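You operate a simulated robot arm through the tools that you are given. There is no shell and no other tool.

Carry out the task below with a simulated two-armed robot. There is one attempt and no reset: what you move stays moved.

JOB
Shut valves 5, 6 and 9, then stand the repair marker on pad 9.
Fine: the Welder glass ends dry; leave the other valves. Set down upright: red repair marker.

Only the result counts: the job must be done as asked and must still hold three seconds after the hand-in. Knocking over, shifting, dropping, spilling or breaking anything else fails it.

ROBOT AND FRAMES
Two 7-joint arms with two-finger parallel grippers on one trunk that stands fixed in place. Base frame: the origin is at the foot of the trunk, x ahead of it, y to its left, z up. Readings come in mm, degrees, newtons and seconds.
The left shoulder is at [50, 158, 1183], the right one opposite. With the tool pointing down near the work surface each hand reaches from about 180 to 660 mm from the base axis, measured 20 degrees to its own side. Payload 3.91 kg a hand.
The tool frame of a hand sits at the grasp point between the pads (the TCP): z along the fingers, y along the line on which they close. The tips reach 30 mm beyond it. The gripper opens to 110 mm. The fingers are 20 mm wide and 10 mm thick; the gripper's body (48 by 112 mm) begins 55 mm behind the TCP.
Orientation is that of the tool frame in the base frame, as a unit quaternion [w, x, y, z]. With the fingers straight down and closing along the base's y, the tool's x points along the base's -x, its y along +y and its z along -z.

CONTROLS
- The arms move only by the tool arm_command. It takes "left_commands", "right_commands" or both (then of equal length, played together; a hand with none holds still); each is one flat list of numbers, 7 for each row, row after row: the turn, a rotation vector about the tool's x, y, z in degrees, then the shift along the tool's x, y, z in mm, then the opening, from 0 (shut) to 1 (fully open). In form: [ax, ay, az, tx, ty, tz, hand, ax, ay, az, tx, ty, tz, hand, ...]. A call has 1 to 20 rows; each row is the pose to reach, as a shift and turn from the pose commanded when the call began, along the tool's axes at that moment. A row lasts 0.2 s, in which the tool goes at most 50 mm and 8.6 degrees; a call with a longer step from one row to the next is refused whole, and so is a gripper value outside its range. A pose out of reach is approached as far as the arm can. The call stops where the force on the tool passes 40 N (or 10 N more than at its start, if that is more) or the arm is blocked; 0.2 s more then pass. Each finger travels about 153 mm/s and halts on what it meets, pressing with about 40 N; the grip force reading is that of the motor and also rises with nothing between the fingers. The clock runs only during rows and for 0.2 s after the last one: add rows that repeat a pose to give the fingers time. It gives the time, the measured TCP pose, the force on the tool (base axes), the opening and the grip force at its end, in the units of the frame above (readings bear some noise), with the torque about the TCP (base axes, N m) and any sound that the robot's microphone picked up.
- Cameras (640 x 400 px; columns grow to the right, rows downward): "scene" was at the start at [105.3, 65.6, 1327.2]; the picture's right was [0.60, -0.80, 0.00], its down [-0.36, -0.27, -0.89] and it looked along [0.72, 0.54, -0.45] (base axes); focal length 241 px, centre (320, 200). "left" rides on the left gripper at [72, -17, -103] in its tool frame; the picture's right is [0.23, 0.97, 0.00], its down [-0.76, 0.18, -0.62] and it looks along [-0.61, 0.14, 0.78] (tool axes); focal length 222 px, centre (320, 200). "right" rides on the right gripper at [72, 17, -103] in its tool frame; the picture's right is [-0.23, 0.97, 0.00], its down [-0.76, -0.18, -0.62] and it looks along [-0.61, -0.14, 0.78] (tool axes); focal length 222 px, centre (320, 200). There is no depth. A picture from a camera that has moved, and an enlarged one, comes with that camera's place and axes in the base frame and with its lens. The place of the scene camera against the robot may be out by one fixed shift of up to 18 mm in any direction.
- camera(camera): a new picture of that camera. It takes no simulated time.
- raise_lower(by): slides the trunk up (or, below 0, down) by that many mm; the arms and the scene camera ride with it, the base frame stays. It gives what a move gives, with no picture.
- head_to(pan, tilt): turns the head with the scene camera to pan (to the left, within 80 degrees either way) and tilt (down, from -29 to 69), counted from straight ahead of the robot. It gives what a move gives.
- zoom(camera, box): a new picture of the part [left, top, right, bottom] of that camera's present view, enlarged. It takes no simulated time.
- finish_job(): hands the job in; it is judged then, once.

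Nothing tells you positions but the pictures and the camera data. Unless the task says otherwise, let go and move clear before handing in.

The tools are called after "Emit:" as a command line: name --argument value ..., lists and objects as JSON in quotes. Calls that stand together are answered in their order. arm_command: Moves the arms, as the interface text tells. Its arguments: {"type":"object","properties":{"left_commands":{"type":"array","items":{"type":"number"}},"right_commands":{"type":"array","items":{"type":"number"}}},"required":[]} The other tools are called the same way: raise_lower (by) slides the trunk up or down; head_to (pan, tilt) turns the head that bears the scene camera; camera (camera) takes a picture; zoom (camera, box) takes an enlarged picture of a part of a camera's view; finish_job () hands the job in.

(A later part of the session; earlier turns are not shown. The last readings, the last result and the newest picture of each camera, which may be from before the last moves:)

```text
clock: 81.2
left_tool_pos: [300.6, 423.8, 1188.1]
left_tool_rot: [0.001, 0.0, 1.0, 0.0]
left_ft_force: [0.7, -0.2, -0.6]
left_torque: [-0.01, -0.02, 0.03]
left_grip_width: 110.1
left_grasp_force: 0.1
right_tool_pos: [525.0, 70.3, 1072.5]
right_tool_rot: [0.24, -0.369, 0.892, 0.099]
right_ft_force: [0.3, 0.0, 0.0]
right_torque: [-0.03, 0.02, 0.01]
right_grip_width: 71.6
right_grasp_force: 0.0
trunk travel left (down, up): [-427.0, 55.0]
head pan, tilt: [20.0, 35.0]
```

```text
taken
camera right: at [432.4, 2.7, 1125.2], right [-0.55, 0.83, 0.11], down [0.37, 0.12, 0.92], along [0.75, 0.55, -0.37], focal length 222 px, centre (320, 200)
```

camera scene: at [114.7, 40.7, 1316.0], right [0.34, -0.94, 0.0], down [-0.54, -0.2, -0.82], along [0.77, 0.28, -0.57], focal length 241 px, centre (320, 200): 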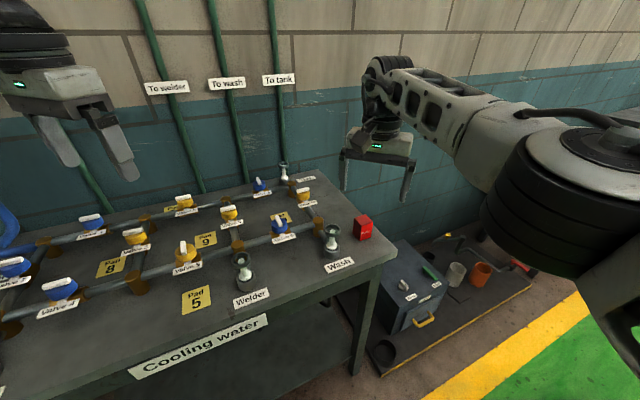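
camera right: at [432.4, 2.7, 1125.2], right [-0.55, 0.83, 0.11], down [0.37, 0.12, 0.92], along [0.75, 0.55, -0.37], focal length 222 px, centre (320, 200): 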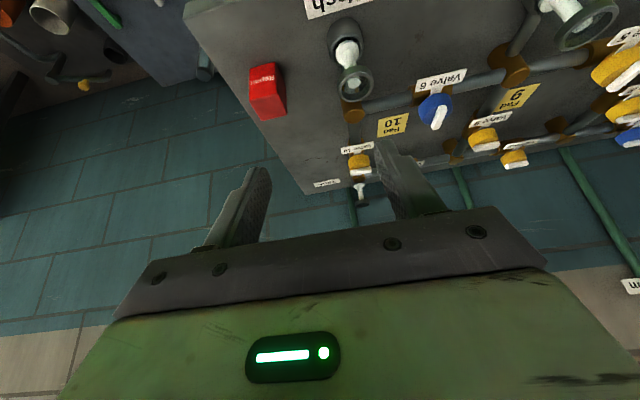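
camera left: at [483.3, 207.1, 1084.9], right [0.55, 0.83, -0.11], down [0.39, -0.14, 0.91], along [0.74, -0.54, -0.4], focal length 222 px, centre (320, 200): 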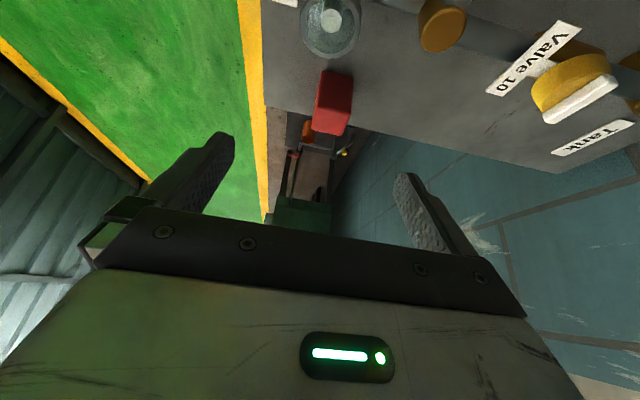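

Now move to above the marker (TCP z≈960).

Emit:
arm_command --right_commands '[0, 0, 0, -5, -12, 20, 0.65, 0, 0, 0, -10, -24, 45, 0.65, 0, 0, 0, -15, -36, 70, 0.65, 0, 0, 0, -20, -48, 95, 0.65, 0, 0, 0, -25, -58, 120, 0.65, 0, 0, 0, -29.2, -63.5, 146.2, 0.65, 0, 0, 0, -29.2, -63.5, 146.2, 0.65]'

Emit:
camera --camera "right"

Emit:
zoom --camera "right" --box '[220, 50, 420, 175]'

Emit:
camera --camera "scene"

```text
clock: 82.8
left_tool_pos: [301.1, 423.0, 1188.4]
left_tool_rot: [0.0, 0.0, 1.0, -0.001]
left_ft_force: [-0.3, 0.0, -0.3]
left_torque: [-0.01, 0.0, -0.02]
left_grip_width: 110.2
left_grasp_force: 0.0
right_tool_pos: [610.2, 84.5, 993.0]
right_tool_rot: [0.24, -0.368, 0.893, 0.098]
right_ft_force: [0.1, 0.0, -0.1]
right_torque: [0.02, 0.0, 0.0]
right_grip_width: 71.4
right_grasp_force: 0.1
right hand out of reach, approached as far as the arm can: row 5, 6, 7
trunk travel left (down, up): [-427.0, 55.0]
head pan, tilt: [20.0, 35.0]
```

```text
taken
camera right: at [516.5, 15.4, 1046.7], right [-0.55, 0.83, 0.11], down [0.37, 0.12, 0.92], along [0.75, 0.55, -0.37], focal length 222 px, centre (320, 200)
```

right: 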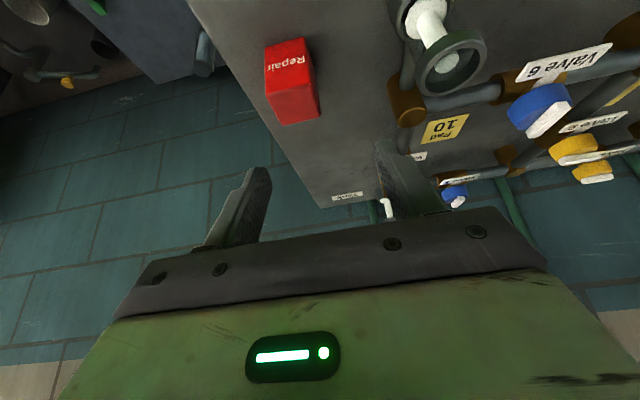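

```text
3.20 times, centred on (320, 112) of right
camera zoom: at [516.5, 15.4, 1046.7], right [-0.55, 0.83, 0.11], down [0.37, 0.12, 0.92], along [0.75, 0.55, -0.37], focal length 711 px, centre (320, 480)
```

zoom: 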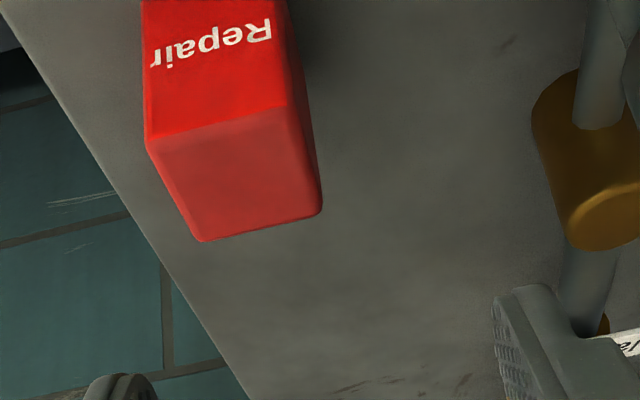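

```text
taken
camera scene: at [114.6, 40.7, 1316.0], right [0.34, -0.94, 0.0], down [-0.54, -0.2, -0.82], along [0.77, 0.28, -0.57], focal length 241 px, centre (320, 200)
```

scene: 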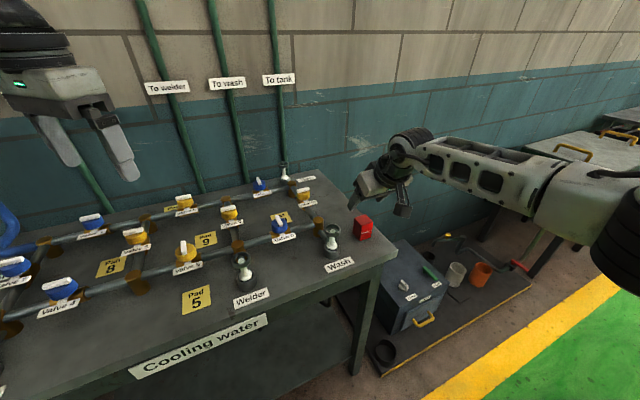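

About 30 mm short at the radial limit; I'll increase the tilt to 45° while lifting a little, then lower the trunk to put the wrist at shoulder height.

Emit:
arm_command --right_commands '[0, -5, 0, -8, -4, -14, 0.65, 0, -10, 0, -16, -9, -28, 0.65, 0, -15, 0, -25, -13, -43, 0.65, 0, -15, 0, -25, -13, -43, 0.65]'

Emit:
raise_lower --by -70

Emit:
camera --camera "right"

```text
clock: 83.8
left_tool_pos: [300.8, 424.0, 1187.7]
left_tool_rot: [0.0, -0.001, 1.0, 0.0]
left_ft_force: [0.4, -0.3, 0.3]
left_torque: [0.01, 0.02, 0.01]
left_grip_width: 109.9
left_grasp_force: 0.1
right_tool_pos: [621.8, 75.3, 1045.8]
right_tool_rot: [0.354, -0.354, 0.853, 0.147]
right_ft_force: [-0.3, -1.0, 0.0]
right_torque: [0.0, 0.02, 0.03]
right_grip_width: 71.8
right_grasp_force: 0.0
trunk travel left (down, up): [-427.0, 55.0]
head pan, tilt: [20.0, 35.0]
```

```text
clock: 84.8
left_tool_pos: [299.6, 422.5, 1118.0]
left_tool_rot: [0.001, -0.001, 1.0, 0.0]
left_ft_force: [0.2, 0.7, -0.2]
left_torque: [0.0, 0.0, 0.0]
left_grip_width: 110.1
left_grasp_force: 0.2
right_tool_pos: [620.6, 74.6, 975.2]
right_tool_rot: [0.353, -0.354, 0.854, 0.146]
right_ft_force: [0.5, 0.6, 0.9]
right_torque: [0.0, 0.0, -0.01]
right_grip_width: 71.3
right_grasp_force: 0.1
trunk travel left (down, up): [-357.0, 125.0]
head pan, tilt: [20.0, 35.0]
```

```text
taken
camera right: at [519.8, -0.2, 997.0], right [-0.58, 0.8, 0.16], down [0.19, -0.06, 0.98], along [0.79, 0.59, -0.12], focal length 222 px, centre (320, 200)
```

right: 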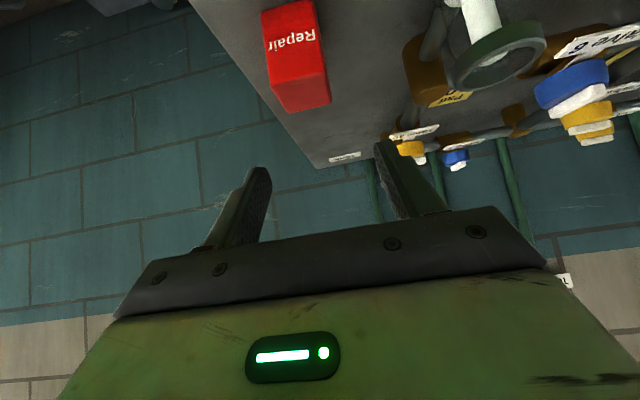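

Emit:
zoom --camera "right" --box '[220, 0, 420, 125]'

```text
3.20 times, centred on (320, 62) of right
camera zoom: at [519.8, -0.2, 997.0], right [-0.58, 0.8, 0.16], down [0.19, -0.06, 0.98], along [0.79, 0.59, -0.12], focal length 711 px, centre (320, 640)
```

zoom: 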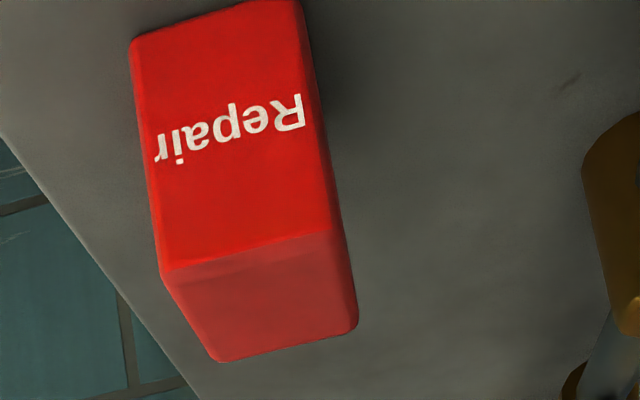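

Refined: marker top centre is (641.8,92.3), top z≈898. I'll align over it and lower to z≈935 first.

Emit:
arm_command --right_commands '[0, 0, 0, -10, -1.2, 10, 0.65, 0, 0, 0, -19.4, -2.4, 19.4, 0.65, 0, 0, 0, -5.3, -2.4, 33.5, 0.65, 0, 0, 0, 8.9, -2.4, 47.7, 0.65, 0, 0, 0, 8.9, -2.4, 47.7, 0.65]'

Emit:
camera --camera "right"

Emit:
camera --camera "scene"

```text
clock: 86.0
left_tool_pos: [301.7, 424.8, 1117.5]
left_tool_rot: [0.001, -0.001, 1.0, 0.0]
left_ft_force: [0.5, 0.0, 0.4]
left_torque: [-0.02, -0.02, -0.04]
left_grip_width: 110.1
left_grasp_force: 0.0
right_tool_pos: [642.0, 93.1, 934.2]
right_tool_rot: [0.354, -0.353, 0.854, 0.146]
right_ft_force: [-0.3, -0.4, 0.9]
right_torque: [-0.01, 0.0, -0.02]
right_grip_width: 71.6
right_grasp_force: 0.0
trunk travel left (down, up): [-357.0, 125.0]
head pan, tilt: [20.0, 35.0]
```

```text
taken
camera right: at [541.5, 17.6, 957.2], right [-0.57, 0.8, 0.16], down [0.19, -0.06, 0.98], along [0.79, 0.59, -0.12], focal length 222 px, centre (320, 200)
```

right: 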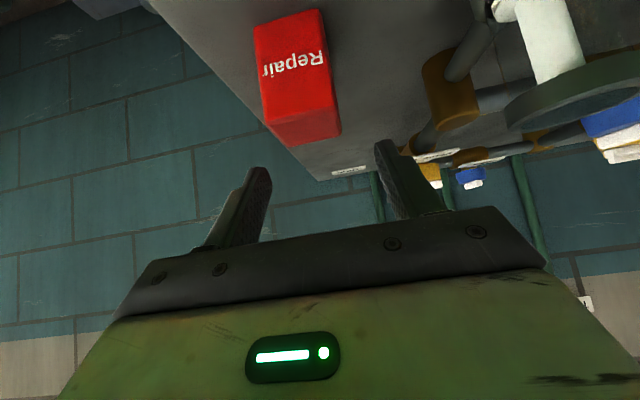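

```text
taken
camera scene: at [114.6, 40.8, 1246.0], right [0.34, -0.94, 0.0], down [-0.54, -0.2, -0.82], along [0.77, 0.28, -0.57], focal length 241 px, centre (320, 200)
```

scene: 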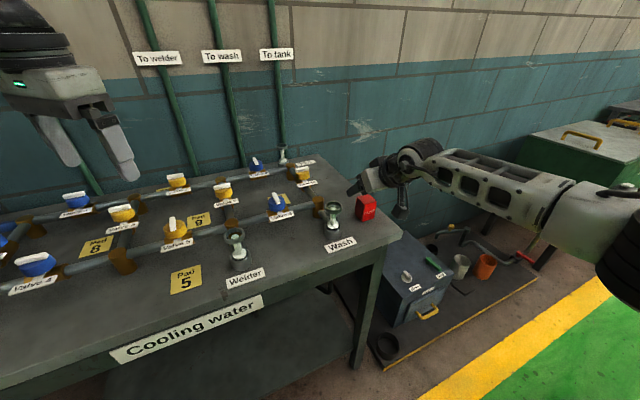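

Aligned. Descend to grip height (z≈886) and check.

Emit:
arm_command --right_commands '[0, 0, 0, 9, 0, 9, 0.65, 0, 0, 0, 18, 0, 18, 0.65, 0, 0, 0, 27, 0, 27, 0.65, 0, 0, 0, 34, 0, 34, 0.65, 0, 0, 0, 34, 0, 34, 0.65]'

Emit:
camera --camera "right"

Emit:
zoom --camera "scene" --box '[300, 140, 460, 265]'

```text
clock: 87.2
left_tool_pos: [300.6, 423.6, 1117.9]
left_tool_rot: [0.0, -0.001, 1.0, 0.0]
left_ft_force: [-0.9, -0.1, -0.5]
left_torque: [0.0, -0.01, 0.05]
left_grip_width: 110.0
left_grasp_force: 0.0
right_tool_pos: [641.9, 92.2, 895.4]
right_tool_rot: [0.354, -0.352, 0.854, 0.146]
right_ft_force: [-0.2, -0.2, 0.7]
right_torque: [0.04, 0.01, 0.01]
right_grip_width: 71.3
right_grasp_force: 0.1
right hand out of reach, approached as far as the arm can: row 4, 5
trunk travel left (down, up): [-357.0, 125.0]
head pan, tilt: [20.0, 35.0]
```

```text
taken
camera right: at [540.5, 17.6, 917.9], right [-0.57, 0.8, 0.16], down [0.19, -0.06, 0.98], along [0.8, 0.59, -0.12], focal length 222 px, centre (320, 200)
```

right: 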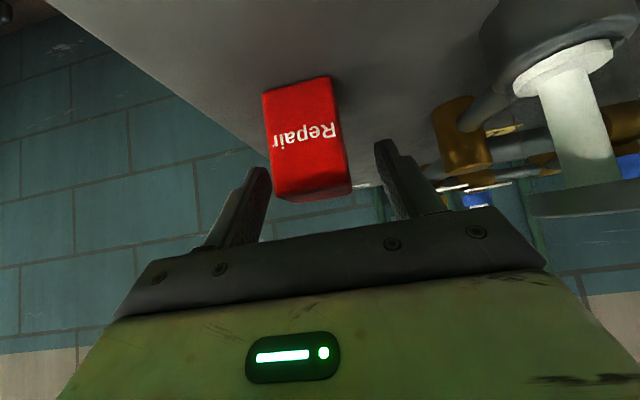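

```text
3.20 times, centred on (380, 202) of scene
camera zoom: at [114.6, 40.8, 1246.0], right [0.34, -0.94, 0.0], down [-0.54, -0.2, -0.82], along [0.77, 0.28, -0.57], focal length 770 px, centre (128, 192)
```

zoom: 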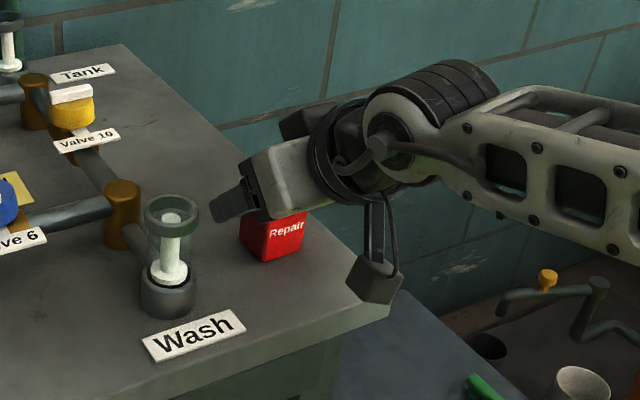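

Marker sits centred between the fingers; I'll lower the trunk 8 mm for a deeper grip and close.

Emit:
raise_lower --by -8

Emit:
arm_command --right_commands '[0, 0, 0, 0, 0, 0, 0.55, 0, 0, 0, 0, 0, 0, 0.45, 0, 0, 0, 0, 0, 0, 0.36, 0, 0, 0, 0, 0, 0, 0.3, 0, 0, 0, 0, 0, 0, 0.25, 0, 0, 0, 0, 0, 0, 0.2, 0, 0, 0, 0, 0, 0, 0.2]'

Emit:
camera --camera "right"

```text
clock: 87.8
left_tool_pos: [302.1, 424.1, 1109.6]
left_tool_rot: [0.002, 0.0, 1.0, 0.0]
left_ft_force: [0.4, 0.1, -0.3]
left_torque: [0.02, 0.04, 0.0]
left_grip_width: 110.0
left_grasp_force: 0.0
right_tool_pos: [641.7, 92.2, 887.9]
right_tool_rot: [0.354, -0.352, 0.854, 0.145]
right_ft_force: [0.0, 0.5, 0.7]
right_torque: [-0.01, -0.01, 0.0]
right_grip_width: 71.5
right_grasp_force: 0.1
trunk travel left (down, up): [-349.0, 133.0]
head pan, tilt: [20.0, 35.0]
```

```text
clock: 89.4
left_tool_pos: [300.7, 423.4, 1110.5]
left_tool_rot: [0.0, 0.0, 1.0, 0.0]
left_ft_force: [-0.1, -0.2, -0.3]
left_torque: [0.01, 0.03, -0.01]
left_grip_width: 110.3
left_grasp_force: 0.1
right_tool_pos: [641.5, 93.2, 889.2]
right_tool_rot: [0.354, -0.353, 0.854, 0.146]
right_ft_force: [1.1, -1.0, 0.7]
right_torque: [0.04, 0.03, 0.02]
right_grip_width: 39.5
right_grasp_force: 39.7
trunk travel left (down, up): [-349.0, 133.0]
head pan, tilt: [20.0, 35.0]
```

```text
taken
camera right: at [540.6, 17.5, 910.0], right [-0.57, 0.8, 0.16], down [0.19, -0.06, 0.98], along [0.8, 0.59, -0.12], focal length 222 px, centre (320, 200)
```

right: 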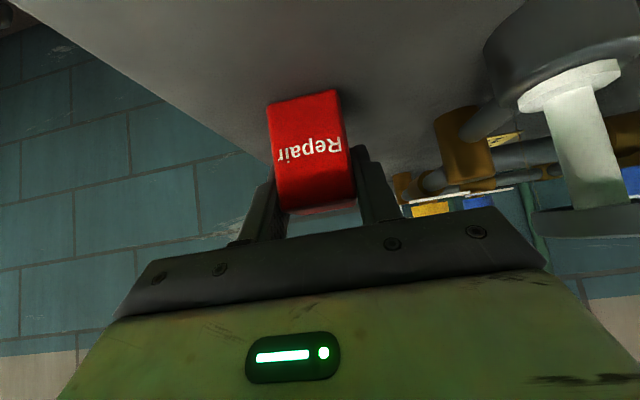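

Gripped (39.5 mm). Lift it straight up.

Emit:
arm_command --right_commands '[0, 0, 0, -7, 0, -7, 0.2, 0, 0, 0, -21, 0, -21, 0.2, 0, 0, 0, -35, 0, -40, 0.2, 0, 0, 0, -49, 0, -62, 0.2, 0, 0, 0, -63, 0, -84, 0.2, 0, 0, 0, -77.8, 0, -106, 0.2, 0, 0, 0, -77.8, 0, -106, 0.2]'

Emit:
camera --camera "right"

Emit:
camera --camera "scene"

```text
clock: 91.0
left_tool_pos: [300.6, 423.4, 1110.9]
left_tool_rot: [0.001, -0.002, 1.0, 0.001]
left_ft_force: [-0.3, 0.8, 0.7]
left_torque: [0.04, -0.01, -0.02]
left_grip_width: 109.8
left_grasp_force: 0.1
right_tool_pos: [625.9, 78.9, 1018.0]
right_tool_rot: [0.354, -0.353, 0.854, 0.147]
right_ft_force: [-0.2, -0.1, 0.3]
right_torque: [0.0, -0.02, -0.01]
right_grip_width: 21.6
right_grasp_force: 0.2
trunk travel left (down, up): [-349.0, 133.0]
head pan, tilt: [20.0, 35.0]
```

```text
taken
camera right: at [525.4, 3.8, 1040.3], right [-0.57, 0.8, 0.16], down [0.19, -0.06, 0.98], along [0.8, 0.59, -0.12], focal length 222 px, centre (320, 200)
```

right: 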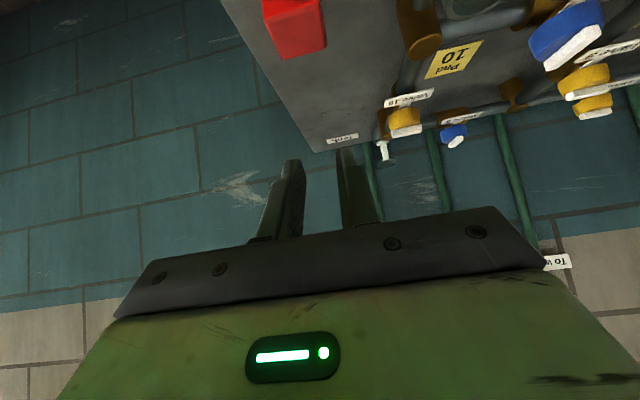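

```text
taken
camera scene: at [114.7, 40.8, 1237.9], right [0.34, -0.94, 0.0], down [-0.54, -0.2, -0.82], along [0.77, 0.28, -0.57], focal length 241 px, centre (320, 200)
```

scene: 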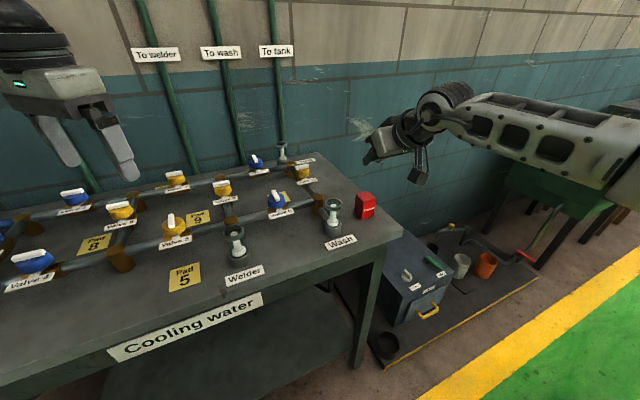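

The grip slipped, but the marker still stands in place. I'll inspect its position.

Emit:
zoom --camera "right" --box '[220, 0, 420, 125]'

Emit:
zoom --camera "scene" --box '[300, 160, 420, 255]'

```text
3.20 times, centred on (320, 62) of right
camera zoom: at [525.4, 3.8, 1040.3], right [-0.57, 0.8, 0.16], down [0.19, -0.06, 0.98], along [0.8, 0.59, -0.12], focal length 711 px, centre (320, 640)
```

zoom: 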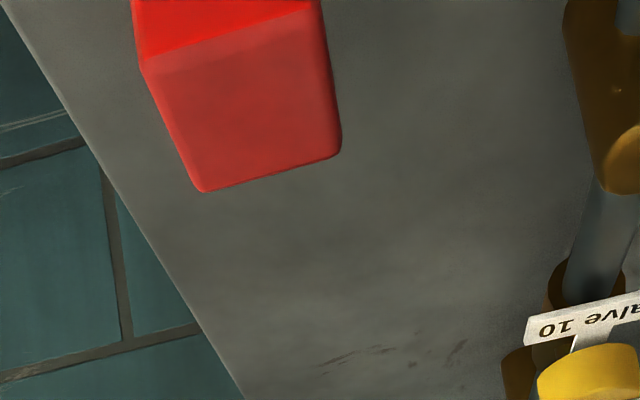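

```text
4.21 times, centred on (360, 208) of scene
camera zoom: at [114.7, 40.8, 1237.9], right [0.34, -0.94, 0.0], down [-0.54, -0.2, -0.82], along [0.77, 0.28, -0.57], focal length 1014 px, centre (152, 168)
```

zoom: 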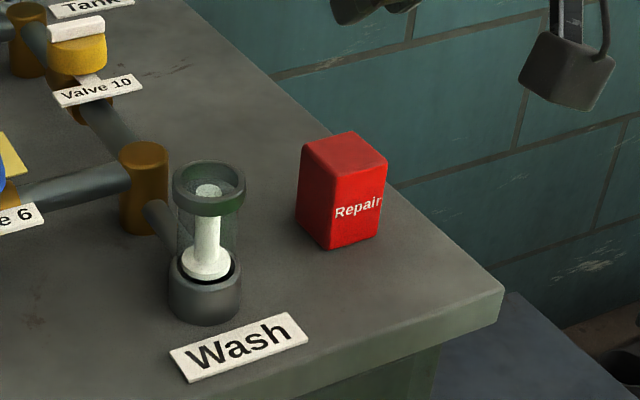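

Marker is at ≈(640,94.7), still upright. I'll lower the trunk a bit more, and re-grip deeper and with full closing force.

Emit:
raise_lower --by -18

Emit:
arm_command --right_commands '[0, 0, 0, -7, 1, 7, 0.65, 0, 0, 0, -14.8, 1.2, 14.8, 0.65, 0, 0, 0, 2, 1.2, 32, 0.65, 0, 0, 0, 20, 1.2, 50, 0.65, 0, 0, 0, 38, 1.2, 68, 0.65, 0, 0, 0, 46, 1.2, 76, 0.65, 0, 0, 0, 46, 1.2, 76, 0.65]'

Emit:
camera --camera "right"

```text
clock: 91.7
left_tool_pos: [299.7, 423.1, 1092.8]
left_tool_rot: [0.001, -0.001, 1.0, 0.0]
left_ft_force: [-0.4, -0.2, -0.2]
left_torque: [0.0, 0.01, -0.02]
left_grip_width: 110.1
left_grasp_force: 0.2
right_tool_pos: [626.4, 79.5, 1000.2]
right_tool_rot: [0.354, -0.353, 0.854, 0.145]
right_ft_force: [0.7, 1.0, -0.4]
right_torque: [0.03, 0.0, -0.01]
right_grip_width: 22.2
right_grasp_force: 0.0
trunk travel left (down, up): [-331.0, 151.0]
head pan, tilt: [20.0, 35.0]
```

```text
clock: 93.2
left_tool_pos: [301.4, 423.9, 1093.0]
left_tool_rot: [0.0, -0.001, 1.0, 0.001]
left_ft_force: [0.6, 0.1, 0.8]
left_torque: [0.02, -0.01, 0.02]
left_grip_width: 110.2
left_grasp_force: 0.0
right_tool_pos: [641.6, 94.7, 913.3]
right_tool_rot: [0.355, -0.352, 0.854, 0.146]
right_ft_force: [0.1, 0.4, -0.3]
right_torque: [0.02, -0.01, 0.01]
right_grip_width: 71.5
right_grasp_force: 0.0
trunk travel left (down, up): [-331.0, 151.0]
head pan, tilt: [20.0, 35.0]
```

```text
taken
camera right: at [539.4, 19.6, 936.2], right [-0.57, 0.8, 0.16], down [0.19, -0.06, 0.98], along [0.8, 0.59, -0.12], focal length 222 px, centre (320, 200)
```

right: 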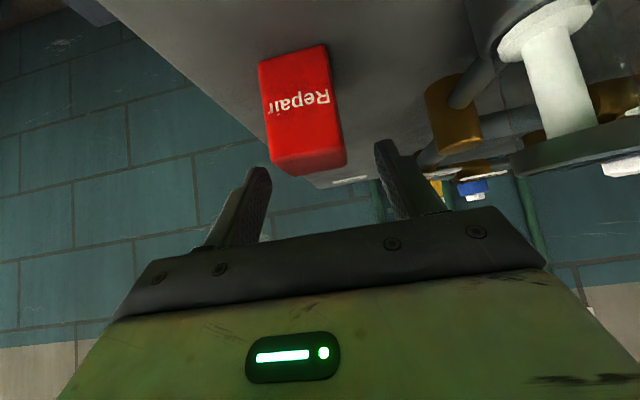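

Emit:
arm_command --right_commands '[0, 0, 0, 8, 0, 8, 0.65, 0, 0, 0, 16, 0, 16, 0.65, 0, 0, 0, 22.6, 0, 22.6, 0.65, 0, 0, 0, 22.6, 0, 22.6, 0.65]'

Emit:
camera --camera "right"

Emit:
zoom --camera "scene" --box '[300, 150, 420, 245]'

```text
clock: 94.2
left_tool_pos: [301.9, 424.3, 1092.5]
left_tool_rot: [0.001, -0.001, 1.0, 0.0]
left_ft_force: [0.0, -0.6, 0.8]
left_torque: [0.0, 0.02, 0.03]
left_grip_width: 110.1
left_grasp_force: 0.1
right_tool_pos: [640.5, 94.3, 881.8]
right_tool_rot: [0.354, -0.353, 0.854, 0.146]
right_ft_force: [-0.2, -0.5, -0.3]
right_torque: [-0.01, -0.03, -0.01]
right_grip_width: 71.3
right_grasp_force: 0.0
trunk travel left (down, up): [-331.0, 151.0]
head pan, tilt: [20.0, 35.0]
```

```text
taken
camera right: at [540.2, 19.6, 903.7], right [-0.57, 0.8, 0.16], down [0.19, -0.06, 0.98], along [0.8, 0.59, -0.12], focal length 222 px, centre (320, 200)
```

right: 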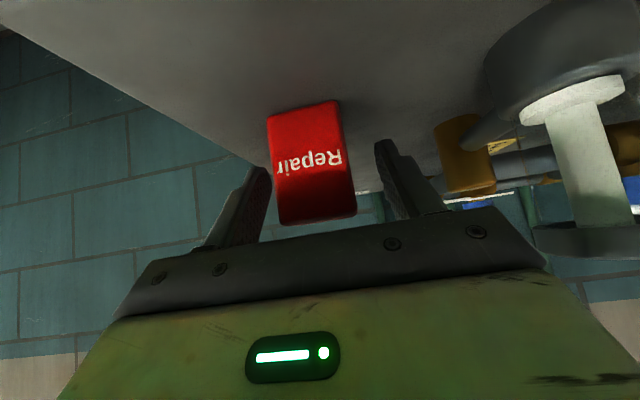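

```text
4.21 times, centred on (360, 198) of scene
camera zoom: at [114.7, 40.8, 1220.0], right [0.34, -0.94, 0.0], down [-0.54, -0.2, -0.82], along [0.77, 0.28, -0.57], focal length 1014 px, centre (152, 210)
```

zoom: 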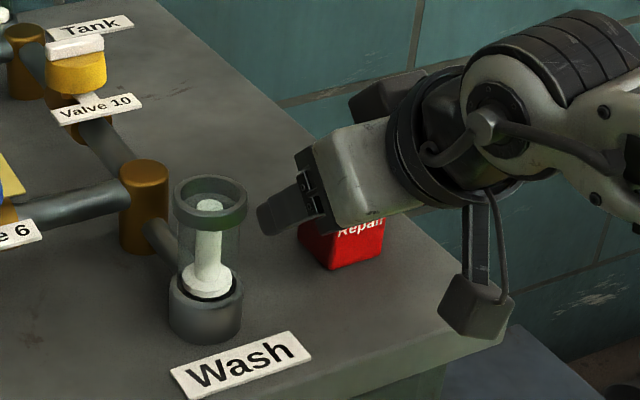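

Deeper now (z≈882). Close fully with settling time.

Emit:
arm_command --right_commands '[0, 0, 0, 0, 0, 0, 0.5, 0, 0, 0, 0, 0, 0, 0.36, 0, 0, 0, 0, 0, 0, 0.2, 0, 0, 0, 0, 0, 0, 0, 0, 0, 0, 0, 0, 0, 0, 0, 0, 0, 0, 0, 0, 0]'

Emit:
camera --camera "right"

Emit:
arm_command --right_commands '[0, 0, 0, -2, 0, -2, 0, 0, 0, 0, -4, 0, -4, 0, 0, 0, 0, -7, 0, -7, 0]'

Emit:
camera --camera "right"

```text
clock: 95.7
left_tool_pos: [300.2, 424.6, 1092.9]
left_tool_rot: [0.001, -0.002, 1.0, -0.001]
left_ft_force: [-0.4, 0.0, -0.6]
left_torque: [0.02, 0.0, 0.0]
left_grip_width: 110.0
left_grasp_force: 0.1
right_tool_pos: [641.5, 93.7, 881.4]
right_tool_rot: [0.354, -0.353, 0.854, 0.145]
right_ft_force: [-0.1, 0.2, -0.3]
right_torque: [0.05, 0.0, 0.01]
right_grip_width: 39.4
right_grasp_force: 40.4
trunk travel left (down, up): [-331.0, 151.0]
head pan, tilt: [20.0, 35.0]
```

```text
taken
camera right: at [540.2, 19.6, 903.8], right [-0.57, 0.8, 0.16], down [0.19, -0.06, 0.98], along [0.8, 0.59, -0.12], focal length 222 px, centre (320, 200)
```

right: 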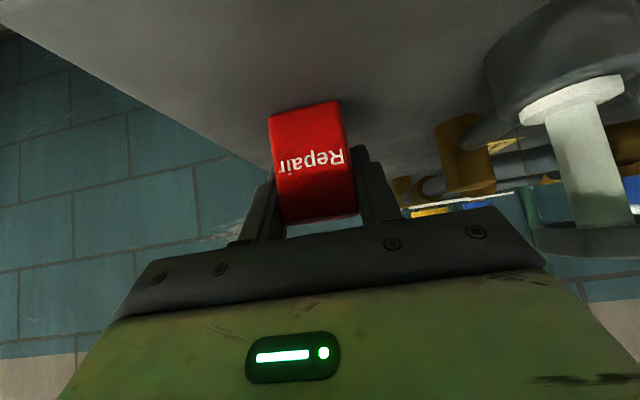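

```text
clock: 96.5
left_tool_pos: [301.0, 424.4, 1093.5]
left_tool_rot: [0.0, 0.0, 1.0, 0.0]
left_ft_force: [-0.4, 0.0, 0.1]
left_torque: [0.02, 0.02, -0.02]
left_grip_width: 109.9
left_grasp_force: 0.0
right_tool_pos: [640.4, 94.1, 890.7]
right_tool_rot: [0.354, -0.352, 0.854, 0.146]
right_ft_force: [0.0, 0.5, -0.6]
right_torque: [0.01, -0.01, 0.0]
right_grip_width: 39.4
right_grasp_force: 40.4
trunk travel left (down, up): [-331.0, 151.0]
head pan, tilt: [20.0, 35.0]
```

```text
taken
camera right: at [539.6, 19.7, 913.3], right [-0.57, 0.8, 0.16], down [0.19, -0.06, 0.98], along [0.8, 0.59, -0.12], focal length 222 px, centre (320, 200)
```

right: 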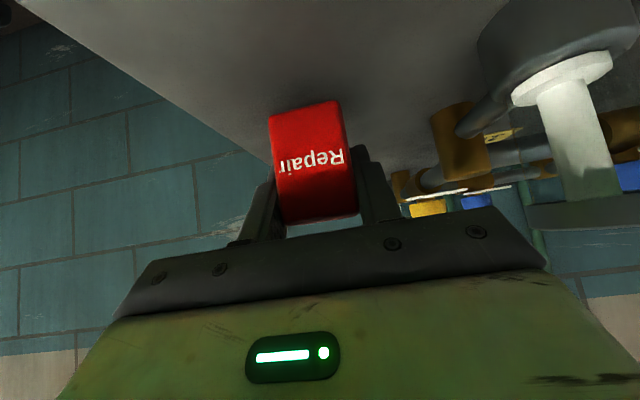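

The marker follows now. Continue lifting gently.

Emit:
arm_command --right_commands '[0, 0, 0, -6, 0, -6, 0, 0, 0, 0, -12, 0, -12, 0, 0, 0, 0, -18, 0, -18, 0, 0, 0, 0, -24, 0, -24, 0, 0, 0, 0, -30, 0, -30, 0, 0, 0, 0, -36, 0, -36, 0, 0, 0, 0, -42, 0, -42, 0, 0, 0, 0, -49, 0, -49, 0, 0, 0, 0, -56, 0, -56, 0, 0, 0, 0, -63, 0, -63, 0, 0, 0, 0, -70, 0, -70, 0, 0, 0, 0, -77, 0, -77, 0, 0, 0, 0, -84, 0, -84, 0]'

Emit:
camera --camera "right"

Emit:
zoom --camera "scene" --box '[280, 100, 440, 225]'

```text
clock: 99.2
left_tool_pos: [301.0, 423.6, 1092.0]
left_tool_rot: [0.001, -0.001, 1.0, 0.0]
left_ft_force: [-0.6, -0.3, 0.8]
left_torque: [-0.01, 0.02, 0.01]
left_grip_width: 110.0
left_grasp_force: 0.2
right_tool_pos: [640.1, 93.5, 1010.0]
right_tool_rot: [0.355, -0.35, 0.854, 0.145]
right_ft_force: [0.0, -0.1, -1.9]
right_torque: [0.0, 0.0, 0.02]
right_grip_width: 39.4
right_grasp_force: 40.0
trunk travel left (down, up): [-331.0, 151.0]
head pan, tilt: [20.0, 35.0]
```

```text
taken
camera right: at [539.2, 19.8, 1032.2], right [-0.57, 0.81, 0.16], down [0.19, -0.06, 0.98], along [0.8, 0.59, -0.12], focal length 222 px, centre (320, 200)
```

right: 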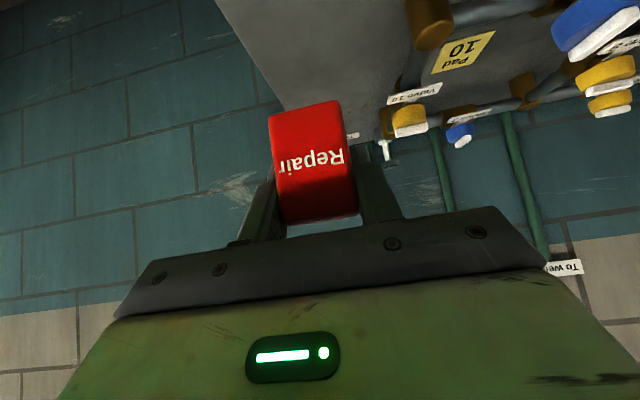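

```text
3.20 times, centred on (360, 162) of scene
camera zoom: at [114.7, 40.8, 1219.9], right [0.34, -0.94, 0.0], down [-0.54, -0.2, -0.82], along [0.77, 0.28, -0.57], focal length 770 px, centre (192, 320)
```

zoom: 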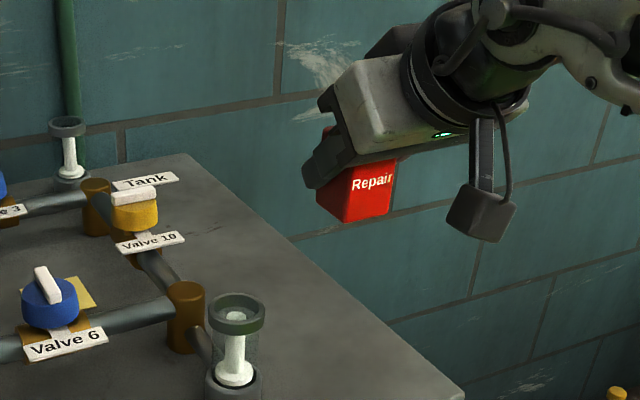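

Secure. Now carry the marker over to the free front strip (u=170, w=485).

Emit:
arm_command --right_commands '[0, 0, 0, 1, 9, -1, 0, 0, 0, 0, 3, 27, -3, 0, 0, 0, 0, 5, 45, -5, 0, 0, 0, 0, 7, 63, -7, 0, 0, 0, 0, 9, 81, -9, 0, 0, 0, 0, 11, 99, -11, 0, 0, 0, 0, 13, 117, -13, 0, 0, 0, 0, 15, 135, -15, 0, 0, 0, 0, 17, 153, -17, 0, 0, 0, 0, 19, 171, -19, 0, 0, 0, 0, 21, 189, -21, 0, 0, 0, 0, 23, 207, -23, 0, 0, 0, 0, 24, 216, -24, 0, 0, 0, 0, 24, 216, -24, 0]'

Emit:
camera --camera "right"

Emit:
camera --camera "scene"

```text
clock: 102.2
left_tool_pos: [300.9, 422.6, 1091.7]
left_tool_rot: [0.001, -0.001, 1.0, 0.001]
left_ft_force: [0.4, 0.0, -0.3]
left_torque: [0.02, 0.01, -0.01]
left_grip_width: 110.2
left_grasp_force: 0.0
right_tool_pos: [464.5, 223.6, 1011.9]
right_tool_rot: [0.354, -0.353, 0.854, 0.146]
right_ft_force: [-0.5, -0.1, -0.9]
right_torque: [-0.02, 0.0, -0.01]
right_grip_width: 39.9
right_grasp_force: 40.2
trunk travel left (down, up): [-331.0, 151.0]
head pan, tilt: [20.0, 35.0]
```

```text
taken
camera right: at [363.2, 148.7, 1033.4], right [-0.57, 0.8, 0.16], down [0.19, -0.06, 0.98], along [0.8, 0.59, -0.12], focal length 222 px, centre (320, 200)
```

right: 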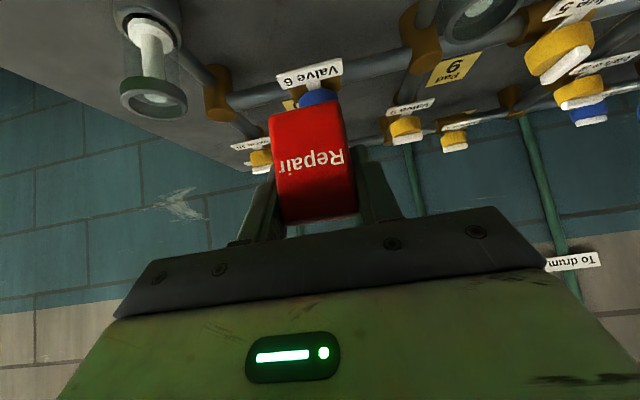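

```text
taken
camera scene: at [114.7, 40.9, 1219.9], right [0.34, -0.94, 0.0], down [-0.54, -0.2, -0.82], along [0.77, 0.28, -0.57], focal length 241 px, centre (320, 200)
```

scene: 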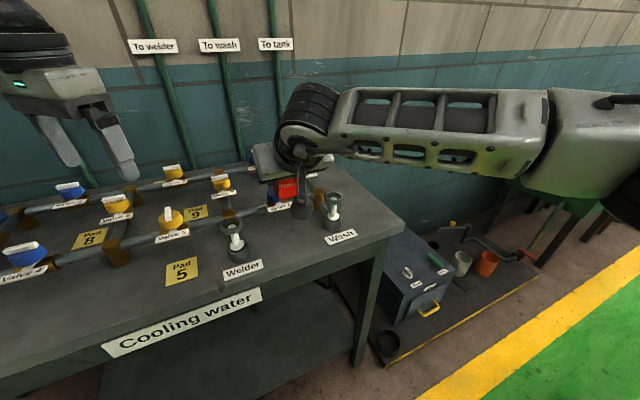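

The right arm reaches the spot. Lower the marker to just above the table there.

Emit:
arm_command --right_commands '[0, 0, 0, 6, 0, 6, 0, 0, 0, 0, 15, 0, 15, 0, 0, 0, 0, 25, 0, 25, 0, 0, 0, 0, 35, 0, 35, 0, 0, 0, 0, 45, 0, 45, 0, 0, 0, 0, 55, 0, 55, 0, 0, 0, 0, 65, 0, 65, 0, 0, 0, 0, 74, 0, 74, 0, 0, 0, 0, 82, 0, 82, 0, 0, 0, 0, 87, 0, 87, 0, 0, 0, 0, 87, 0, 87, 0]'

Emit:
camera --camera "right"

Emit:
zoom --camera "scene" --box '[200, 150, 360, 275]'

```text
clock: 104.7
left_tool_pos: [301.8, 423.1, 1091.9]
left_tool_rot: [0.001, -0.001, 1.0, 0.0]
left_ft_force: [-0.2, 0.1, 0.3]
left_torque: [0.02, -0.03, 0.03]
left_grip_width: 110.0
left_grasp_force: 0.0
right_tool_pos: [464.8, 224.0, 886.8]
right_tool_rot: [0.354, -0.353, 0.854, 0.146]
right_ft_force: [-0.4, -0.4, -1.8]
right_torque: [0.0, 0.02, 0.02]
right_grip_width: 39.6
right_grasp_force: 40.3
trunk travel left (down, up): [-331.0, 151.0]
head pan, tilt: [20.0, 35.0]
```

```text
taken
camera right: at [363.9, 148.6, 909.3], right [-0.57, 0.8, 0.16], down [0.19, -0.06, 0.98], along [0.8, 0.59, -0.12], focal length 222 px, centre (320, 200)
```

right: 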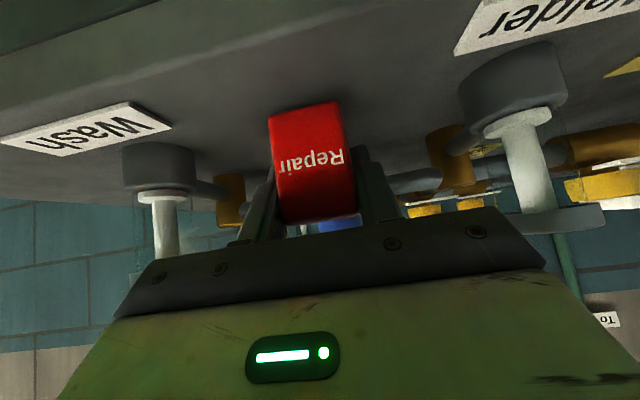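

```text
3.20 times, centred on (280, 212) of scene
camera zoom: at [114.7, 40.9, 1219.9], right [0.34, -0.94, 0.0], down [-0.54, -0.2, -0.82], along [0.77, 0.28, -0.57], focal length 770 px, centre (448, 160)
```

zoom: 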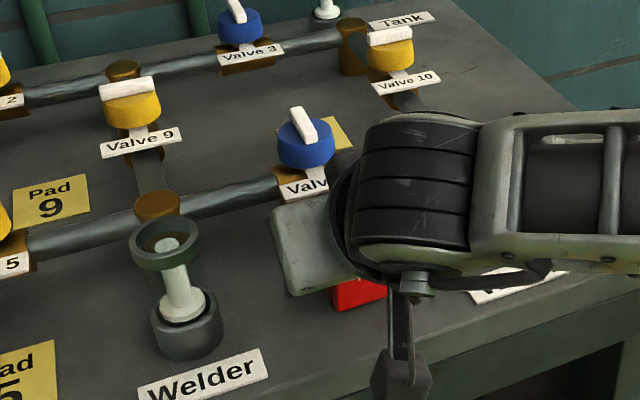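

Lower the last ~5 mm slowly.

Emit:
arm_command --right_commands '[0, 0, 0, 0.7, 0, 0.7, 0, 0, 0, 0, 1.4, 0, 1.4, 0, 0, 0, 0, 2.1, 0, 2.1, 0, 0, 0, 0, 2.8, 0, 2.8, 0, 0, 0, 0, 3.5, 0, 3.5, 0, 0, 0, 0, 4, 0, 4, 0]'

```text
clock: 106.0
left_tool_pos: [299.8, 423.6, 1092.3]
left_tool_rot: [0.001, -0.002, 1.0, 0.0]
left_ft_force: [-0.4, 0.1, -0.6]
left_torque: [0.01, 0.01, 0.02]
left_grip_width: 109.8
left_grasp_force: 0.1
right_tool_pos: [464.0, 223.4, 882.3]
right_tool_rot: [0.354, -0.352, 0.854, 0.146]
right_ft_force: [-0.7, -0.7, -1.6]
right_torque: [0.01, -0.01, 0.02]
right_grip_width: 39.4
right_grasp_force: 40.0
trunk travel left (down, up): [-331.0, 151.0]
head pan, tilt: [20.0, 35.0]
```

Emit:
arm_command --right_commands '[0, 0, 0, 0.5, 0, 0.5, 0, 0, 0, 0, 1, 0, 1, 0, 0, 0, 0, 1, 0, 1, 0]'

```text
clock: 106.8
left_tool_pos: [300.4, 422.7, 1093.0]
left_tool_rot: [0.002, 0.0, 1.0, -0.001]
left_ft_force: [-1.1, 0.0, 1.1]
left_torque: [0.04, 0.01, 0.0]
left_grip_width: 109.9
left_grasp_force: 0.1
right_tool_pos: [464.5, 223.3, 881.7]
right_tool_rot: [0.355, -0.353, 0.853, 0.147]
right_ft_force: [0.7, 1.5, 7.0]
right_torque: [0.01, 0.11, -0.01]
right_grip_width: 39.7
right_grasp_force: 40.1
trunk travel left (down, up): [-331.0, 151.0]
head pan, tilt: [20.0, 35.0]
```

Table contact felt (7 N up). Release the marker and back out upward.

Emit:
arm_command --right_commands '[0, 0, 0, 0, 0, 0, 0.38, 0, 0, 0, 0, 0, 0, 0.45, 0, 0, 0, 0, 0, 0, 0.55, 0, 0, 0, 0, 0, 0, 0.6, 0, 0, 0, -3, 0, -7, 0.6, 0, 0, 0, -10, 0, -20, 0.6, 0, 0, 0, -25, 0, -40, 0.6, 0, 0, 0, -45, 0, -65, 0.6, 0, 0, 0, -65, 0, -95, 0.6, 0, 0, 0, -75, 0, -130, 0.6]'

Emit:
camera --camera "right"

Emit:
camera --camera "scene"

```text
clock: 109.0
left_tool_pos: [299.8, 423.8, 1092.8]
left_tool_rot: [0.002, -0.001, 1.0, 0.0]
left_ft_force: [-0.3, 0.4, -0.8]
left_torque: [-0.04, -0.02, 0.01]
left_grip_width: 109.7
left_grasp_force: 0.1
right_tool_pos: [437.0, 196.4, 1025.2]
right_tool_rot: [0.354, -0.352, 0.854, 0.145]
right_ft_force: [-0.5, 0.3, -0.3]
right_torque: [-0.02, 0.0, 0.03]
right_grip_width: 66.1
right_grasp_force: 0.1
trunk travel left (down, up): [-331.0, 151.0]
head pan, tilt: [20.0, 35.0]
```

```text
taken
camera right: at [335.2, 121.0, 1047.2], right [-0.57, 0.8, 0.16], down [0.19, -0.06, 0.98], along [0.8, 0.59, -0.12], focal length 222 px, centre (320, 200)
```

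right: 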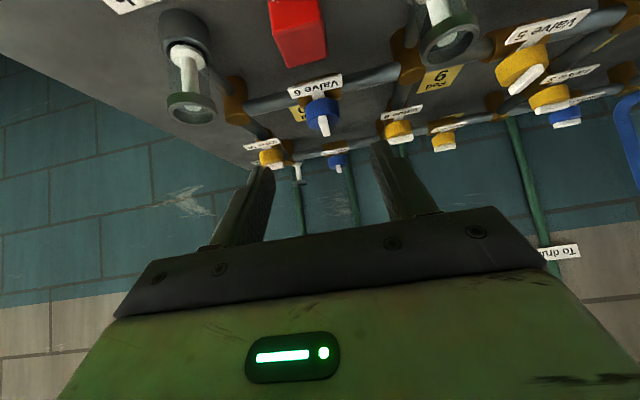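

```text
taken
camera scene: at [114.5, 40.7, 1220.0], right [0.34, -0.94, 0.0], down [-0.54, -0.2, -0.82], along [0.77, 0.28, -0.57], focal length 241 px, centre (320, 200)
```

scene: 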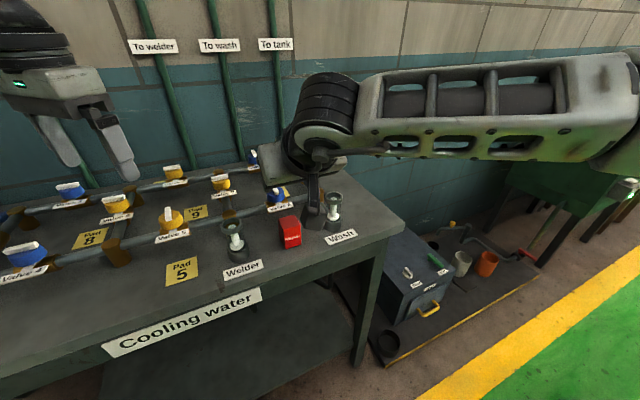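

The marker stands on the front strip. Retract the right arm to its side and restore trunk height.

Emit:
arm_command --right_commands '[0, 0, 0, 13.8, -17, -31.5, 0.6, 0, 0, 0, 27.6, -34, -63, 0.6, 0, 0, 0, 41.4, -51, -94.5, 0.6, 0, 0, 0, 55.2, -68, -126, 0.6, 0, 0, 0, 69, -84.5, -157.5, 0.6, 0, 0, 0, 82.8, -101, -189, 0.6, 0, 0, 0, 96.6, -118, -220.5, 0.6, 0, 0, 0, 110.4, -135, -252, 0.6, 0, 0, 0, 124, -152, -283.5, 0.6, 0, 0, 0, 138, -169, -315, 0.6]'

Emit:
raise_lower --by 94

Emit:
head_to --pan 35 --tilt 45

Emit:
camera --camera "scene"

Emit:
zoom --camera "scene" --box '[240, 120, 440, 245]'

```text
clock: 111.2
left_tool_pos: [300.7, 423.3, 1091.8]
left_tool_rot: [0.001, -0.001, 1.0, -0.001]
left_ft_force: [0.2, -0.4, 0.0]
left_torque: [0.03, 0.01, -0.04]
left_grip_width: 110.1
left_grasp_force: 0.0
right_tool_pos: [328.3, -149.0, 1151.0]
right_tool_rot: [0.354, -0.353, 0.854, 0.146]
right_ft_force: [0.6, -0.4, -0.2]
right_torque: [0.01, 0.01, 0.0]
right_grip_width: 66.0
right_grasp_force: 0.1
trunk travel left (down, up): [-331.0, 151.0]
head pan, tilt: [20.0, 35.0]
```

```text
clock: 112.5
left_tool_pos: [300.9, 423.0, 1185.3]
left_tool_rot: [0.001, -0.001, 1.0, 0.0]
left_ft_force: [-0.1, -0.3, -0.3]
left_torque: [-0.01, 0.01, 0.01]
left_grip_width: 110.2
left_grasp_force: 0.1
right_tool_pos: [328.7, -149.1, 1244.1]
right_tool_rot: [0.354, -0.353, 0.854, 0.147]
right_ft_force: [0.0, -0.7, -0.2]
right_torque: [0.02, 0.0, 0.0]
right_grip_width: 65.8
right_grasp_force: 0.0
trunk travel left (down, up): [-425.0, 57.0]
head pan, tilt: [20.0, 35.0]
```

```text
clock: 113.3
left_tool_pos: [301.1, 424.8, 1185.9]
left_tool_rot: [0.0, -0.001, 1.0, 0.0]
left_ft_force: [0.4, -0.1, 0.7]
left_torque: [-0.03, -0.01, -0.03]
left_grip_width: 110.1
left_grasp_force: 0.1
right_tool_pos: [327.9, -149.9, 1243.7]
right_tool_rot: [0.354, -0.353, 0.854, 0.146]
right_ft_force: [0.6, 0.4, 0.5]
right_torque: [-0.02, 0.0, -0.02]
right_grip_width: 66.3
right_grasp_force: 0.1
trunk travel left (down, up): [-425.0, 57.0]
head pan, tilt: [35.0, 45.0]
```

```text
taken
camera scene: at [98.6, 57.3, 1299.2], right [0.57, -0.82, 0.0], down [-0.58, -0.41, -0.71], along [0.58, 0.41, -0.71], focal length 241 px, centre (320, 200)
```

scene: 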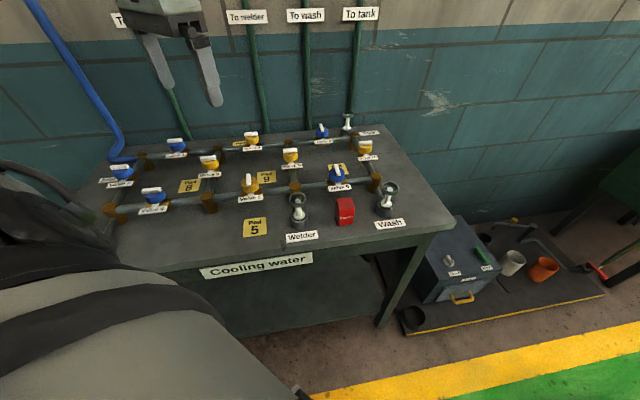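

```text
3.20 times, centred on (340, 182) of scene
camera zoom: at [98.6, 57.3, 1299.2], right [0.57, -0.82, 0.0], down [-0.58, -0.41, -0.71], along [0.58, 0.41, -0.71], focal length 770 px, centre (256, 256)
```

zoom: 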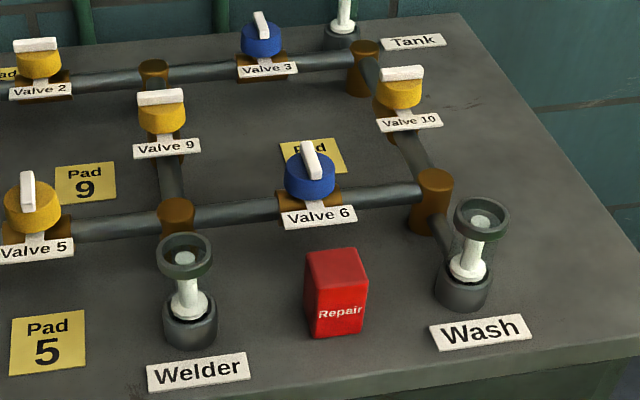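

Marker stands upright at about (464,223). Bring the left hand above it at −45°.

Emit:
arm_command --left_commands '[0, 0, -5.6, -20, -25, 23, 0.9, 0, 0, -11.2, -41, -50, 46, 0.8, 0, 0, -16.9, -61, -75, 69, 0.65, 0, 0, -22.5, -82, -100, 92, 0.65, 0, 0, -28, -102, -126, 115, 0.65, 0, 0, -33.7, -122, -151, 139, 0.65, 0, 0, -39.4, -143, -176, 162, 0.65, 0, 0, -45, -163, -201, 185, 0.65, 0, 0, -45, -163, -201, 185, 0.65]'

Emit:
camera --camera "left"

Emit:
zoom --camera "left" --box '[240, 70, 400, 195]'

```text
clock: 115.3
left_tool_pos: [463.1, 220.1, 1000.6]
left_tool_rot: [0.001, -0.385, 0.923, 0.0]
left_ft_force: [-0.6, -0.6, -1.3]
left_torque: [0.01, 0.0, 0.0]
left_grip_width: 71.6
left_grasp_force: 0.0
right_tool_pos: [328.2, -148.0, 1244.2]
right_tool_rot: [0.355, -0.352, 0.854, 0.146]
right_ft_force: [-0.3, -0.3, -0.9]
right_torque: [-0.02, 0.01, -0.02]
right_grip_width: 66.2
right_grasp_force: 0.1
trunk travel left (down, up): [-425.0, 57.0]
head pan, tilt: [35.0, 45.0]
```

```text
taken
camera left: at [424.4, 157.7, 1104.1], right [-0.85, 0.53, 0.0], down [0.41, 0.67, 0.62], along [0.33, 0.53, -0.78], focal length 222 px, centre (320, 200)
```

left: 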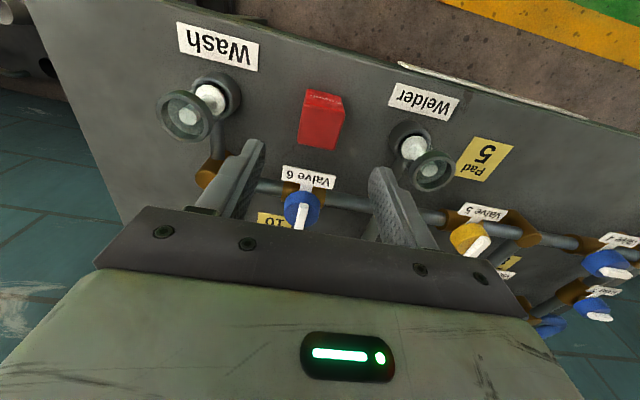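

```text
3.20 times, centred on (320, 132) of left
camera zoom: at [424.4, 157.7, 1104.1], right [-0.85, 0.53, 0.0], down [0.41, 0.67, 0.62], along [0.33, 0.53, -0.78], focal length 711 px, centre (320, 416)
```

zoom: 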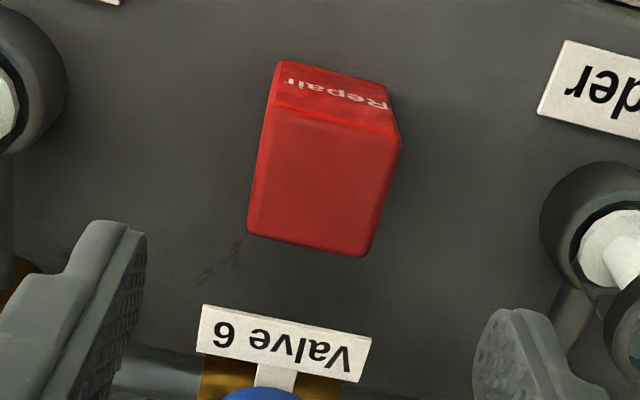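

Marker top centre measures (464.6,223.6). Correct slightly and descend to z≈884.

Emit:
arm_command --left_commands '[0, 0, 0, -3.5, 1.4, 20, 0.65, 0, 0, 0, -3.5, 1.4, 45, 0.65, 0, 0, 0, -3.5, 1.4, 70, 0.65, 0, 0, 0, -3.5, 1.4, 90, 0.65, 0, 0, 0, -3.5, 1.4, 105, 0.65, 0, 0, 0, -3.5, 1.4, 116.5, 0.65, 0, 0, 0, -3.5, 1.4, 116.5, 0.65]'

Emit:
camera --camera "left"

Emit:
zoom --camera "scene" --box '[260, 120, 440, 245]'

```text
clock: 116.9
left_tool_pos: [457.9, 233.3, 892.2]
left_tool_rot: [0.001, -0.383, 0.924, 0.0]
left_ft_force: [0.1, 0.1, -0.2]
left_torque: [0.02, -0.01, 0.04]
left_grip_width: 71.5
left_grasp_force: 0.0
left hand out of reach, approached as far as the arm can: row 5, 6, 7
right_tool_pos: [327.5, -147.7, 1244.5]
right_tool_rot: [0.354, -0.352, 0.854, 0.146]
right_ft_force: [-0.2, -0.2, -0.3]
right_torque: [-0.01, 0.01, 0.0]
right_grip_width: 66.1
right_grasp_force: 0.0
trunk travel left (down, up): [-425.0, 57.0]
head pan, tilt: [35.0, 45.0]
```

```text
taken
camera left: at [419.3, 170.2, 995.6], right [-0.85, 0.53, 0.0], down [0.41, 0.67, 0.62], along [0.33, 0.53, -0.78], focal length 222 px, centre (320, 200)
```

left: 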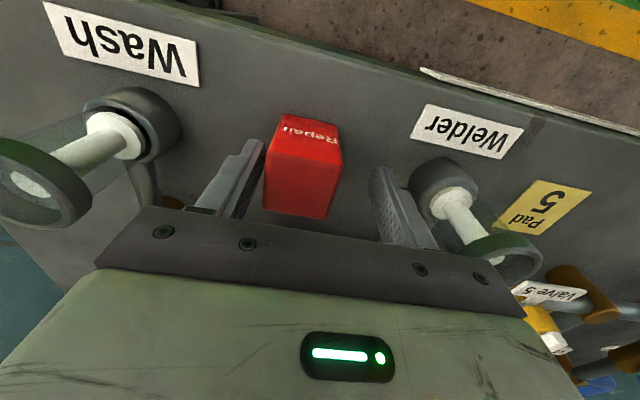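

```text
3.20 times, centred on (350, 182) of scene
camera zoom: at [98.5, 57.3, 1299.1], right [0.57, -0.82, 0.0], down [-0.58, -0.41, -0.71], along [0.58, 0.41, -0.71], focal length 770 px, centre (224, 256)
```

zoom: 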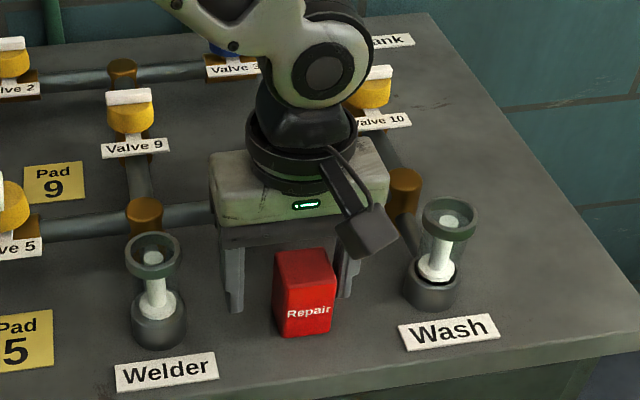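

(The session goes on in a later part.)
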